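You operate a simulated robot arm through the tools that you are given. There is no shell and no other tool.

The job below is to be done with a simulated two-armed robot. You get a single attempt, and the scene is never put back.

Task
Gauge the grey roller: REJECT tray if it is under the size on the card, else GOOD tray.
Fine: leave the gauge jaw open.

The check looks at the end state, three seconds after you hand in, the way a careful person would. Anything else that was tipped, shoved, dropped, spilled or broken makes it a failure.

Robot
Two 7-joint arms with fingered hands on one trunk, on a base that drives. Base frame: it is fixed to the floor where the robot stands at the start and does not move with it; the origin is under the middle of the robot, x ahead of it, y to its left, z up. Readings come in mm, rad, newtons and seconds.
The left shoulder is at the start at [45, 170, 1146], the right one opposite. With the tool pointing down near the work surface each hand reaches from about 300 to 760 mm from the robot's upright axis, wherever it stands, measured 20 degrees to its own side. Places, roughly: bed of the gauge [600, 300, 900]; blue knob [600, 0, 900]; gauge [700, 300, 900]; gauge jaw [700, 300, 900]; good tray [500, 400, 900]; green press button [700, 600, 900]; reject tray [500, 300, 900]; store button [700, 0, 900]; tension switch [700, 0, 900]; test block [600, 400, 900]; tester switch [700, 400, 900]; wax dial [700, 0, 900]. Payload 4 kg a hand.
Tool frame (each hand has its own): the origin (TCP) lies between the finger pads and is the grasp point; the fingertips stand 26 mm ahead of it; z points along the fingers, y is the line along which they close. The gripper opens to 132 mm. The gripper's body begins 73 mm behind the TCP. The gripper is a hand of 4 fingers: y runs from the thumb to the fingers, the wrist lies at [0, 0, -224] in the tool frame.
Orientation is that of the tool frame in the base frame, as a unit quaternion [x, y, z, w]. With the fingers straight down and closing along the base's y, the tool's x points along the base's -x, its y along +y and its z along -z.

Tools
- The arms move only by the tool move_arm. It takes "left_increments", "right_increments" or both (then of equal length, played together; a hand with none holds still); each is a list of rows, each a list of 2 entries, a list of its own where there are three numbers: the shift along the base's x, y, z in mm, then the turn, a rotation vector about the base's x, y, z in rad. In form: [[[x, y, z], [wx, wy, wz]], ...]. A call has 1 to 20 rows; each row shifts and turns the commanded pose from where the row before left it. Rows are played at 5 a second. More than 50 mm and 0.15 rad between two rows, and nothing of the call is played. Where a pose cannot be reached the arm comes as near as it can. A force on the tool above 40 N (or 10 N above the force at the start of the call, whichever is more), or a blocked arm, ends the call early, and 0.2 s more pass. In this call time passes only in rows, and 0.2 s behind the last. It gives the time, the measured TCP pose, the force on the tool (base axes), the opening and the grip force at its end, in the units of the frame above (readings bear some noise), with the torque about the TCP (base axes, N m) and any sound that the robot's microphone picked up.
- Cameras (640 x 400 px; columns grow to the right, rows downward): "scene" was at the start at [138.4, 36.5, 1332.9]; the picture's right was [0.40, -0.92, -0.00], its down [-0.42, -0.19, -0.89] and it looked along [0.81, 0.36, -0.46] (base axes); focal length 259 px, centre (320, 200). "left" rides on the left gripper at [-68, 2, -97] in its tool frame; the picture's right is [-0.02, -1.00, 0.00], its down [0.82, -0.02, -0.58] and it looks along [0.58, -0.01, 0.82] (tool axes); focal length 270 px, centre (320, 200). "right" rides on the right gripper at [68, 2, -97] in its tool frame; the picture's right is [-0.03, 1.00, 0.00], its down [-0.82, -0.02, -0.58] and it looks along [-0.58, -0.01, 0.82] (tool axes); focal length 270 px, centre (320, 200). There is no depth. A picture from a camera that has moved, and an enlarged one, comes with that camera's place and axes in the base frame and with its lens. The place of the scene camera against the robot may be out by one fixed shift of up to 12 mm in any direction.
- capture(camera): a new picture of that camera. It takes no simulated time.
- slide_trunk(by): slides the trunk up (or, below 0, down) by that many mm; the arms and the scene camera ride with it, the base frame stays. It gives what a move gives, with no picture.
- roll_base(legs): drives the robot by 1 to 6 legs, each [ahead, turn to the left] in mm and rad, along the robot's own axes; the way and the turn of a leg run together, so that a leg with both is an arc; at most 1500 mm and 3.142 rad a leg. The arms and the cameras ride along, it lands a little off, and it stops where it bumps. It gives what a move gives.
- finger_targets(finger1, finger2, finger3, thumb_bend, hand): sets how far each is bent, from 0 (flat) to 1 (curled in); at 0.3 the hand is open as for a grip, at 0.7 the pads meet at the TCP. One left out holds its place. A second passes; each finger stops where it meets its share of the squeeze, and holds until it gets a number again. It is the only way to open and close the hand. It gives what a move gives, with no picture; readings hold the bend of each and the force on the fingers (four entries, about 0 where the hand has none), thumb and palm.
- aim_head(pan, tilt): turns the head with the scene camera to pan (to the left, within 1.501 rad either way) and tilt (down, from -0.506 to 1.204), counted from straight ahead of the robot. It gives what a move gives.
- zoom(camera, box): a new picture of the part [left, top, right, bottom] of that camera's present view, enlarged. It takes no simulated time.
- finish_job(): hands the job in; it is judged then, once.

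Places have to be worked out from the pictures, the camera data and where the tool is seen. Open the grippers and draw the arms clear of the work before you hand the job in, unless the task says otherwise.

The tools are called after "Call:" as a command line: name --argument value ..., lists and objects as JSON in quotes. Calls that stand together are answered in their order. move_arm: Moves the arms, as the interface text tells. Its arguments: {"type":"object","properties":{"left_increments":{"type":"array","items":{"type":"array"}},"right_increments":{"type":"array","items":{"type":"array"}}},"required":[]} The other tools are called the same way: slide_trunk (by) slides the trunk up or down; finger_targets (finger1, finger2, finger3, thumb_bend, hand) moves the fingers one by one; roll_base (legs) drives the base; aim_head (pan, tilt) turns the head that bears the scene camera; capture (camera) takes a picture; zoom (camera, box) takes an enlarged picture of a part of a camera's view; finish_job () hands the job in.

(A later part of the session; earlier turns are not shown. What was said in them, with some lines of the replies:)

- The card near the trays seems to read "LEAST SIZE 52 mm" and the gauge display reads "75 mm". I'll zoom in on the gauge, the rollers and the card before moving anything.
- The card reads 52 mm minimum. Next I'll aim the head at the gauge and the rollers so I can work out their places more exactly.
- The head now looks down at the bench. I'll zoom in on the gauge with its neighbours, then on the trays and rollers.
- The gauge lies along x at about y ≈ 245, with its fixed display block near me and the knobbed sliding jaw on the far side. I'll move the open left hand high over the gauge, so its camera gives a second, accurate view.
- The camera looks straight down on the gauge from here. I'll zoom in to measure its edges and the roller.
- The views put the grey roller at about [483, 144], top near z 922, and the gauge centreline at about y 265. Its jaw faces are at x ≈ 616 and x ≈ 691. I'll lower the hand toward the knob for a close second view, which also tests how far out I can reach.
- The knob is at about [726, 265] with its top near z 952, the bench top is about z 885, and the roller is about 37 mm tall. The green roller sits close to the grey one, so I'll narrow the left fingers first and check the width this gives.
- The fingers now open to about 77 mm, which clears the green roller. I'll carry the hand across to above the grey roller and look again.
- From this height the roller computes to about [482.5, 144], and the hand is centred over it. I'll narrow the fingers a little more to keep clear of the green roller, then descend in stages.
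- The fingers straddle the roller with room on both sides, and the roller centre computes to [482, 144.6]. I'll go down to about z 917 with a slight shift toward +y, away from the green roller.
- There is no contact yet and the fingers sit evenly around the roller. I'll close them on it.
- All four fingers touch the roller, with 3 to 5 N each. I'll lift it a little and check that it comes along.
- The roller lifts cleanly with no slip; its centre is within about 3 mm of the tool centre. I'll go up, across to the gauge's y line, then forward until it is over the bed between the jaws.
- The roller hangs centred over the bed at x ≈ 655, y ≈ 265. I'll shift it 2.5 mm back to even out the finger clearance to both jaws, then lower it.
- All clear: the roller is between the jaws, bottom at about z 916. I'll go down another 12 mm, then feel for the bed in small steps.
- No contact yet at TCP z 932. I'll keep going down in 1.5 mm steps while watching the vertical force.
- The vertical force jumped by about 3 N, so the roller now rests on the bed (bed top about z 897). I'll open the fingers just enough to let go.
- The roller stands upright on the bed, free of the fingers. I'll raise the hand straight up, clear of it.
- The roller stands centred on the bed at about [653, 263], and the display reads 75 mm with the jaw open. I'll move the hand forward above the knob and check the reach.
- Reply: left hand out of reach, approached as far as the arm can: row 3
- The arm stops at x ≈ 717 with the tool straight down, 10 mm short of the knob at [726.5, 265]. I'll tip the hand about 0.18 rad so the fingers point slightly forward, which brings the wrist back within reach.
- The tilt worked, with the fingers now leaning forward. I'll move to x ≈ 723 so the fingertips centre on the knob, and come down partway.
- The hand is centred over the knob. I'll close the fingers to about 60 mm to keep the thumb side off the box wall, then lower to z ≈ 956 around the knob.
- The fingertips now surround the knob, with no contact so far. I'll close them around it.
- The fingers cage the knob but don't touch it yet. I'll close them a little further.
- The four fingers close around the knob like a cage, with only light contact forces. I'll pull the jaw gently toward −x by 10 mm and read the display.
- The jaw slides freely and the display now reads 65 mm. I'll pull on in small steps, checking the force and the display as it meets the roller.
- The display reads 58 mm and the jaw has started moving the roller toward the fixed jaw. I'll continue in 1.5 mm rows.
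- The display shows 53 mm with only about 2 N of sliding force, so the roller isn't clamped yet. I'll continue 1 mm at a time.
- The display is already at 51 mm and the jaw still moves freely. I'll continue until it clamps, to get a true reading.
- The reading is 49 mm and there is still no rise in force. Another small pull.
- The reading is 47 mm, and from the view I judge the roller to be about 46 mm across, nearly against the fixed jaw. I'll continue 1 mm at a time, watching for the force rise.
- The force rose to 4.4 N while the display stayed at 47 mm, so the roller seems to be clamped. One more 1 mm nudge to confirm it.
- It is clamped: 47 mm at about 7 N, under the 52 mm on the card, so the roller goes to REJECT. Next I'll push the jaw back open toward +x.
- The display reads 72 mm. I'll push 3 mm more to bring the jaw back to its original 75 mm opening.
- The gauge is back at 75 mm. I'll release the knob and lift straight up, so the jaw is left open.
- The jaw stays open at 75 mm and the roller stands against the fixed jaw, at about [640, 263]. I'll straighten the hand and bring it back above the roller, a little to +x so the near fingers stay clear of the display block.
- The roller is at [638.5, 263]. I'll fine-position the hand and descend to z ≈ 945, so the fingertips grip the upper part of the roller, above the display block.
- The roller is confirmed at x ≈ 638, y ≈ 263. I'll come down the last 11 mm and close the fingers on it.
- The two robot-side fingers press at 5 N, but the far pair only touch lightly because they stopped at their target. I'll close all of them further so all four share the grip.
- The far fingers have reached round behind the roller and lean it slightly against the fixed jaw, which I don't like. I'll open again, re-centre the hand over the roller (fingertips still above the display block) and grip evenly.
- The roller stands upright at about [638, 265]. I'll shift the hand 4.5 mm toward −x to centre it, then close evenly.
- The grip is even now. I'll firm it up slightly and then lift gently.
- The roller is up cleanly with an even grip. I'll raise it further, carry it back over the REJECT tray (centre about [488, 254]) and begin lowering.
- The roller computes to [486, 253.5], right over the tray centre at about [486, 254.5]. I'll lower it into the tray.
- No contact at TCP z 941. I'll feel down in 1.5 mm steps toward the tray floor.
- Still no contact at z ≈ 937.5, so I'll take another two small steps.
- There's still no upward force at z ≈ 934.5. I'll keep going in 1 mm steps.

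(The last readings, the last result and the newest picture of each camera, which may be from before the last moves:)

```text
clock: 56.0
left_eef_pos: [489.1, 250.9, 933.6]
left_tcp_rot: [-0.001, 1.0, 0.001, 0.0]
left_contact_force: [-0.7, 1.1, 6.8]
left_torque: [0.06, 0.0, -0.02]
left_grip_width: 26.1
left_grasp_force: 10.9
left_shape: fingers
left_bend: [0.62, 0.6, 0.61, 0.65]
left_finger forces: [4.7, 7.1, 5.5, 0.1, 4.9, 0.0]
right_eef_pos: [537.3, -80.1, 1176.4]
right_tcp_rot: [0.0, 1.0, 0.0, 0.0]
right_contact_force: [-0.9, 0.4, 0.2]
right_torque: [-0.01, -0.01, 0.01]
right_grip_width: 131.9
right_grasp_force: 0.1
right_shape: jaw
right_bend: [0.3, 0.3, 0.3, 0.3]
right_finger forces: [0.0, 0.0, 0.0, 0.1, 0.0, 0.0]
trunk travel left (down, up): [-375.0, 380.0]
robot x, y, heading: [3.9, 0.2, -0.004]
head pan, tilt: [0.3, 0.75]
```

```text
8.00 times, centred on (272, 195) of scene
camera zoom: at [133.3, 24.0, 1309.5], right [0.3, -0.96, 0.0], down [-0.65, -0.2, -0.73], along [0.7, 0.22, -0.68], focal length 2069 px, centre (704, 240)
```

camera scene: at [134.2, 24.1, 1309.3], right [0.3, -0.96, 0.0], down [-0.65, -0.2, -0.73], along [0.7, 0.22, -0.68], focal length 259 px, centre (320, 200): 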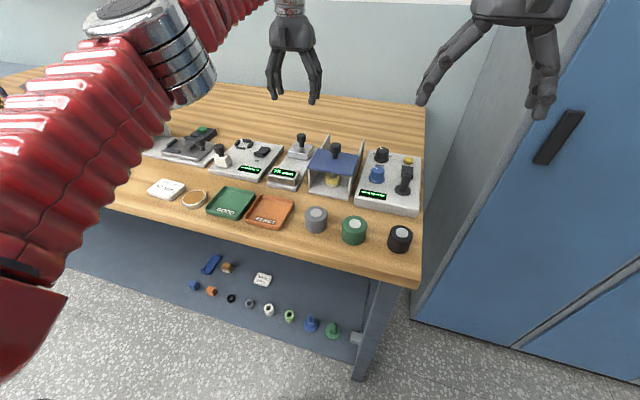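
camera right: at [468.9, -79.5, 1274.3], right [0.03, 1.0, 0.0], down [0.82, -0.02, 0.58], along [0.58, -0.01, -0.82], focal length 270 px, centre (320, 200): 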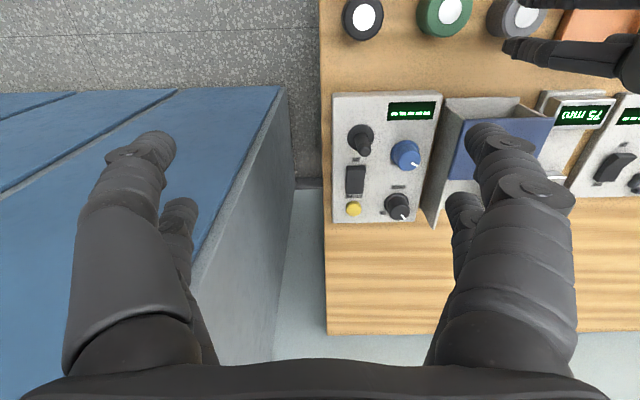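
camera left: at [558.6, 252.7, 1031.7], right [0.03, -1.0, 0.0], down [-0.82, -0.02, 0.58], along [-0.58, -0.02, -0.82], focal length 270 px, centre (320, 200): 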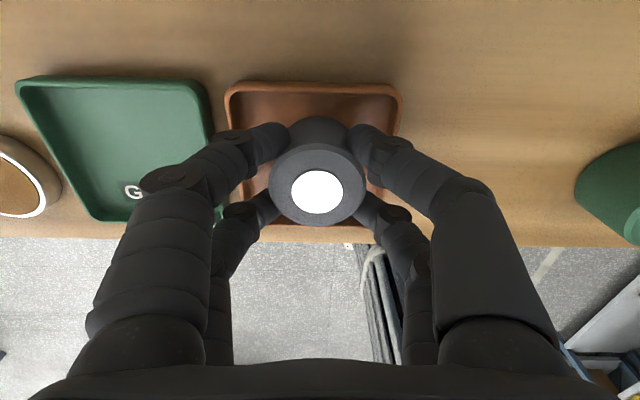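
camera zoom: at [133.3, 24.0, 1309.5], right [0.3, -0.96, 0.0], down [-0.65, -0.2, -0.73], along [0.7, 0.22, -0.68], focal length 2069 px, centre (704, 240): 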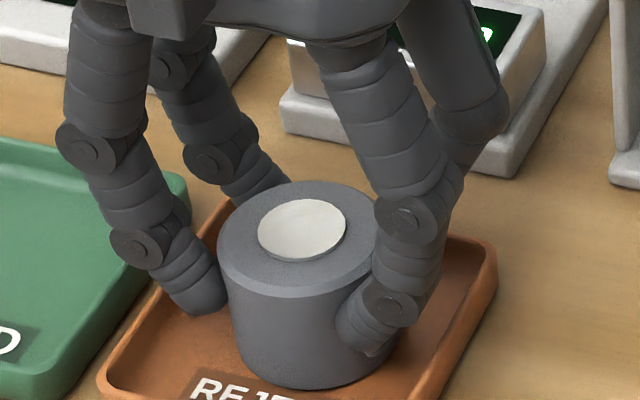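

The roller is seated on the tray floor (6.8 N upward). I'll ease up 1 mm to take off the preload and then open the fingers.

Call:
move_arm --left_increments '[[[0, 0, 1.2], [0, 0, 0]], [[0, 0, 0], [0, 0, 0]]]'

Call:
finger_targets --hand "left" --finger1 0.48 --finger2 0.48 --finger3 0.48 --thumb_bend 0.48

Call:
capture --camera "left"

Call:
zoom --camera "scene" --box '[216, 160, 328, 230]'

```text
clock: 56.6
left_eef_pos: [490.7, 250.9, 933.9]
left_tcp_rot: [0.0, 1.0, 0.0, -0.001]
left_contact_force: [0.7, -1.0, 2.2]
left_torque: [0.0, -0.03, 0.03]
left_grip_width: 26.0
left_grasp_force: 10.7
left_shape: fingers
left_bend: [0.62, 0.6, 0.61, 0.65]
left_finger forces: [4.8, 6.2, 5.5, 0.0, 5.4, 0.0]
right_eef_pos: [537.8, -80.1, 1176.4]
right_tcp_rot: [-0.001, 1.0, 0.001, 0.0]
right_contact_force: [-0.1, 0.2, -0.7]
right_torque: [-0.02, -0.01, 0.01]
right_grip_width: 131.7
right_grasp_force: 0.1
right_shape: jaw
right_bend: [0.3, 0.3, 0.3, 0.3]
right_finger forces: [0.1, 0.1, 0.0, 0.0, 0.1, 0.0]
trunk travel left (down, up): [-375.0, 380.0]
robot x, y, heading: [-1.7, 0.5, -0.002]
head pan, tilt: [0.3, 0.75]
```

```text
clock: 57.6
left_eef_pos: [489.8, 250.9, 935.2]
left_tcp_rot: [-0.002, 1.0, 0.0, -0.001]
left_contact_force: [-0.3, 0.0, 0.1]
left_torque: [0.01, 0.0, 0.03]
left_grip_width: 72.0
left_grasp_force: 0.0
left_shape: fingers
left_bend: [0.48, 0.48, 0.48, 0.48]
left_finger forces: [0.1, 0.0, 0.0, 0.0, 0.0, 0.0]
right_eef_pos: [538.0, -80.9, 1176.5]
right_tcp_rot: [0.0, 1.0, 0.0, -0.001]
right_contact_force: [-0.3, -0.5, -0.1]
right_torque: [-0.06, 0.02, 0.03]
right_grip_width: 131.9
right_grasp_force: 0.0
right_shape: jaw
right_bend: [0.3, 0.3, 0.3, 0.3]
right_finger forces: [0.1, 0.0, 0.0, 0.0, 0.0, 0.1]
trunk travel left (down, up): [-375.0, 380.0]
robot x, y, heading: [-1.1, 1.8, 0.002]
head pan, tilt: [0.3, 0.75]
```

```text
taken
camera left: at [558.6, 253.2, 1032.2], right [0.03, -1.0, 0.0], down [-0.82, -0.02, 0.58], along [-0.58, -0.01, -0.82], focal length 270 px, centre (320, 200)
```

left: 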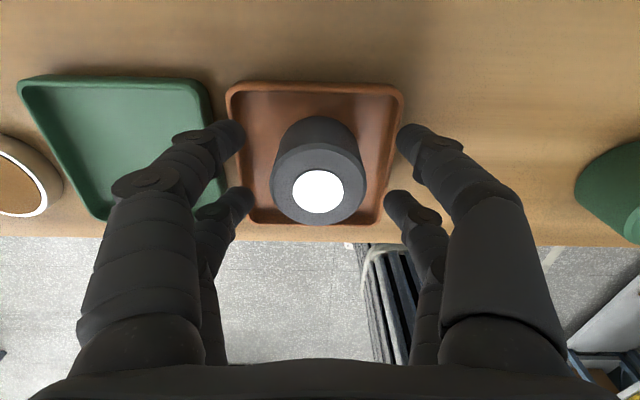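

```text
5.71 times, centred on (272, 195) of scene
camera zoom: at [134.0, 24.2, 1309.3], right [0.3, -0.96, 0.0], down [-0.65, -0.2, -0.73], along [0.7, 0.22, -0.68], focal length 1478 px, centre (594, 229)
```

zoom: 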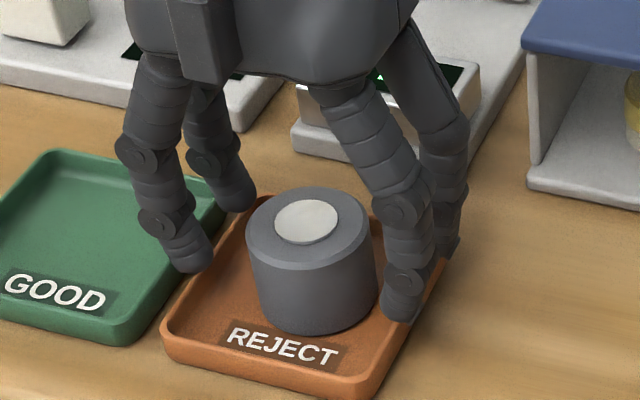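

The roller stands free in the REJECT tray. I'll raise the hand straight up, then take it back to its starting area.

Call:
move_arm --left_increments '[[[0, 0, 15], [0, 0, 0]], [[0, 0, 25], [0, 0, 0]], [[0, 0, 35], [0, 0, 0]], [[0, 0, 40], [0, 0, 0]], [[0, 0, 45], [0, 0, 0]], [[0, 0, 45], [0, 0, 0]], [[0, 0, 40], [0, 0, 0]], [[8, 36, 0], [0, 0, 0]], [[8, 36, 0], [0, 0, 0]], [[8, 36, 0], [0, 0, 0]], [[8, 36, 0], [0, 0, 0]], [[0, 0, 0], [0, 0, 0]]]'

Call:
finger_targets --hand "left" --finger1 0.3 --finger2 0.3 --finger3 0.3 --thumb_bend 0.3

Call:
capture --camera "scene"

Call:
zoom --camera "scene" --box '[200, 120, 440, 270]'

Call:
capture --camera "left"

```text
clock: 60.2
left_eef_pos: [520.1, 397.8, 1178.6]
left_tcp_rot: [0.0, 1.0, 0.0, 0.0]
left_contact_force: [-0.3, 0.6, -1.1]
left_torque: [0.03, -0.02, -0.01]
left_grip_width: 72.2
left_grasp_force: 0.2
left_shape: fingers
left_bend: [0.48, 0.48, 0.48, 0.48]
left_finger forces: [0.0, 0.0, 0.1, 0.0, 0.0, 0.1]
right_eef_pos: [537.6, -81.2, 1176.6]
right_tcp_rot: [0.0, 1.0, -0.001, -0.001]
right_contact_force: [-0.4, -0.7, -0.3]
right_torque: [0.02, 0.02, -0.03]
right_grip_width: 131.9
right_grasp_force: 0.0
right_shape: jaw
right_bend: [0.3, 0.3, 0.3, 0.3]
right_finger forces: [0.1, 0.0, 0.0, 0.1, 0.1, 0.0]
trunk travel left (down, up): [-375.0, 380.0]
robot x, y, heading: [-2.9, 1.5, 0.0]
head pan, tilt: [0.3, 0.75]
```

```text
clock: 61.2
left_eef_pos: [519.8, 396.8, 1178.0]
left_tcp_rot: [-0.001, 1.0, 0.0, -0.001]
left_contact_force: [0.1, -0.5, -0.9]
left_torque: [-0.01, -0.02, -0.03]
left_grip_width: 132.5
left_grasp_force: 0.0
left_shape: fingers
left_bend: [0.3, 0.3, 0.3, 0.3]
left_finger forces: [0.0, 0.0, 0.0, 0.0, 0.1, 0.0]
right_eef_pos: [537.9, -80.6, 1176.3]
right_tcp_rot: [0.0, 1.0, 0.0, -0.001]
right_contact_force: [0.6, 0.6, 0.0]
right_torque: [0.0, 0.02, 0.02]
right_grip_width: 131.8
right_grasp_force: 0.1
right_shape: jaw
right_bend: [0.3, 0.3, 0.3, 0.3]
right_finger forces: [0.0, 0.0, 0.0, 0.1, 0.1, 0.0]
trunk travel left (down, up): [-375.0, 380.0]
robot x, y, heading: [-0.1, -0.4, 0.005]
head pan, tilt: [0.3, 0.75]
```

```text
taken
camera scene: at [134.0, 24.2, 1309.3], right [0.3, -0.96, 0.0], down [-0.65, -0.2, -0.73], along [0.7, 0.22, -0.68], focal length 259 px, centre (320, 200)
```

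scene: 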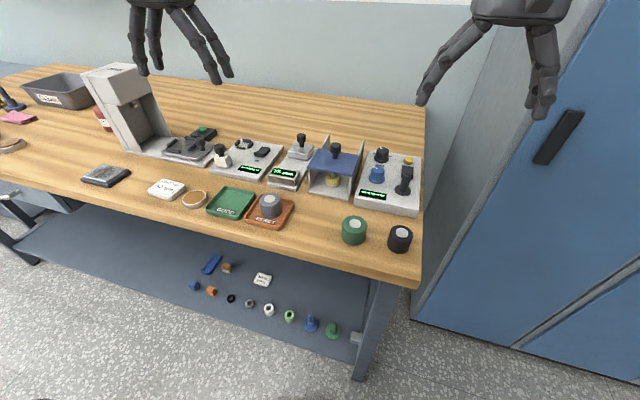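

```text
2.67 times, centred on (320, 195) of scene
camera zoom: at [134.0, 24.2, 1309.3], right [0.3, -0.96, 0.0], down [-0.65, -0.2, -0.73], along [0.7, 0.22, -0.68], focal length 690 px, centre (320, 213)
```

zoom: 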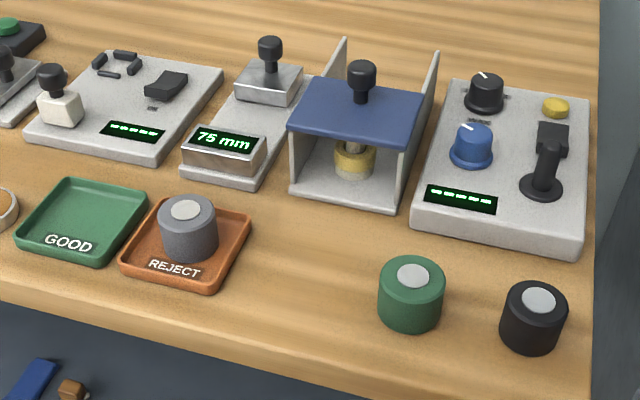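

```text
taken
camera left: at [589.9, 398.0, 1276.0], right [0.03, -1.0, 0.0], down [-0.82, -0.02, 0.58], along [-0.58, -0.02, -0.82], focal length 270 px, centre (320, 200)
```

left: 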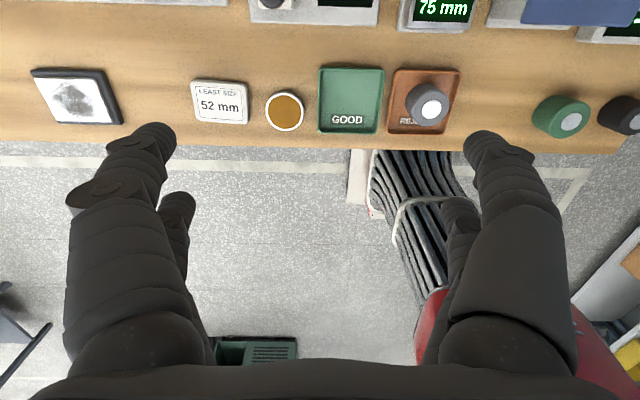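

The roller gauged 47 mm, under the 52 mm on the card, and now stands in the REJECT tray. The jaw is open at 75 mm, the other objects look undisturbed, and both hands are open and clear, so I'm handing in.

Call:
finish_job

```text
The job is handed in.
```

The grey roller measured 47 mm on the gauge, under the card's 52 mm minimum, so I put it in the REJECT tray. I took the reading with the roller clamped between the jaws.

The gauge jaw is open again at 75 mm, where it started. On my first try at picking the roller back up, the fingers leaned it slightly against the fixed jaw. I let go, centred the hand and gripped it again; the roller stayed upright and the jaw stayed at 75 mm.

In the last pictures the other things on the bench looked undisturbed, and both hands were open and clear before I handed in.
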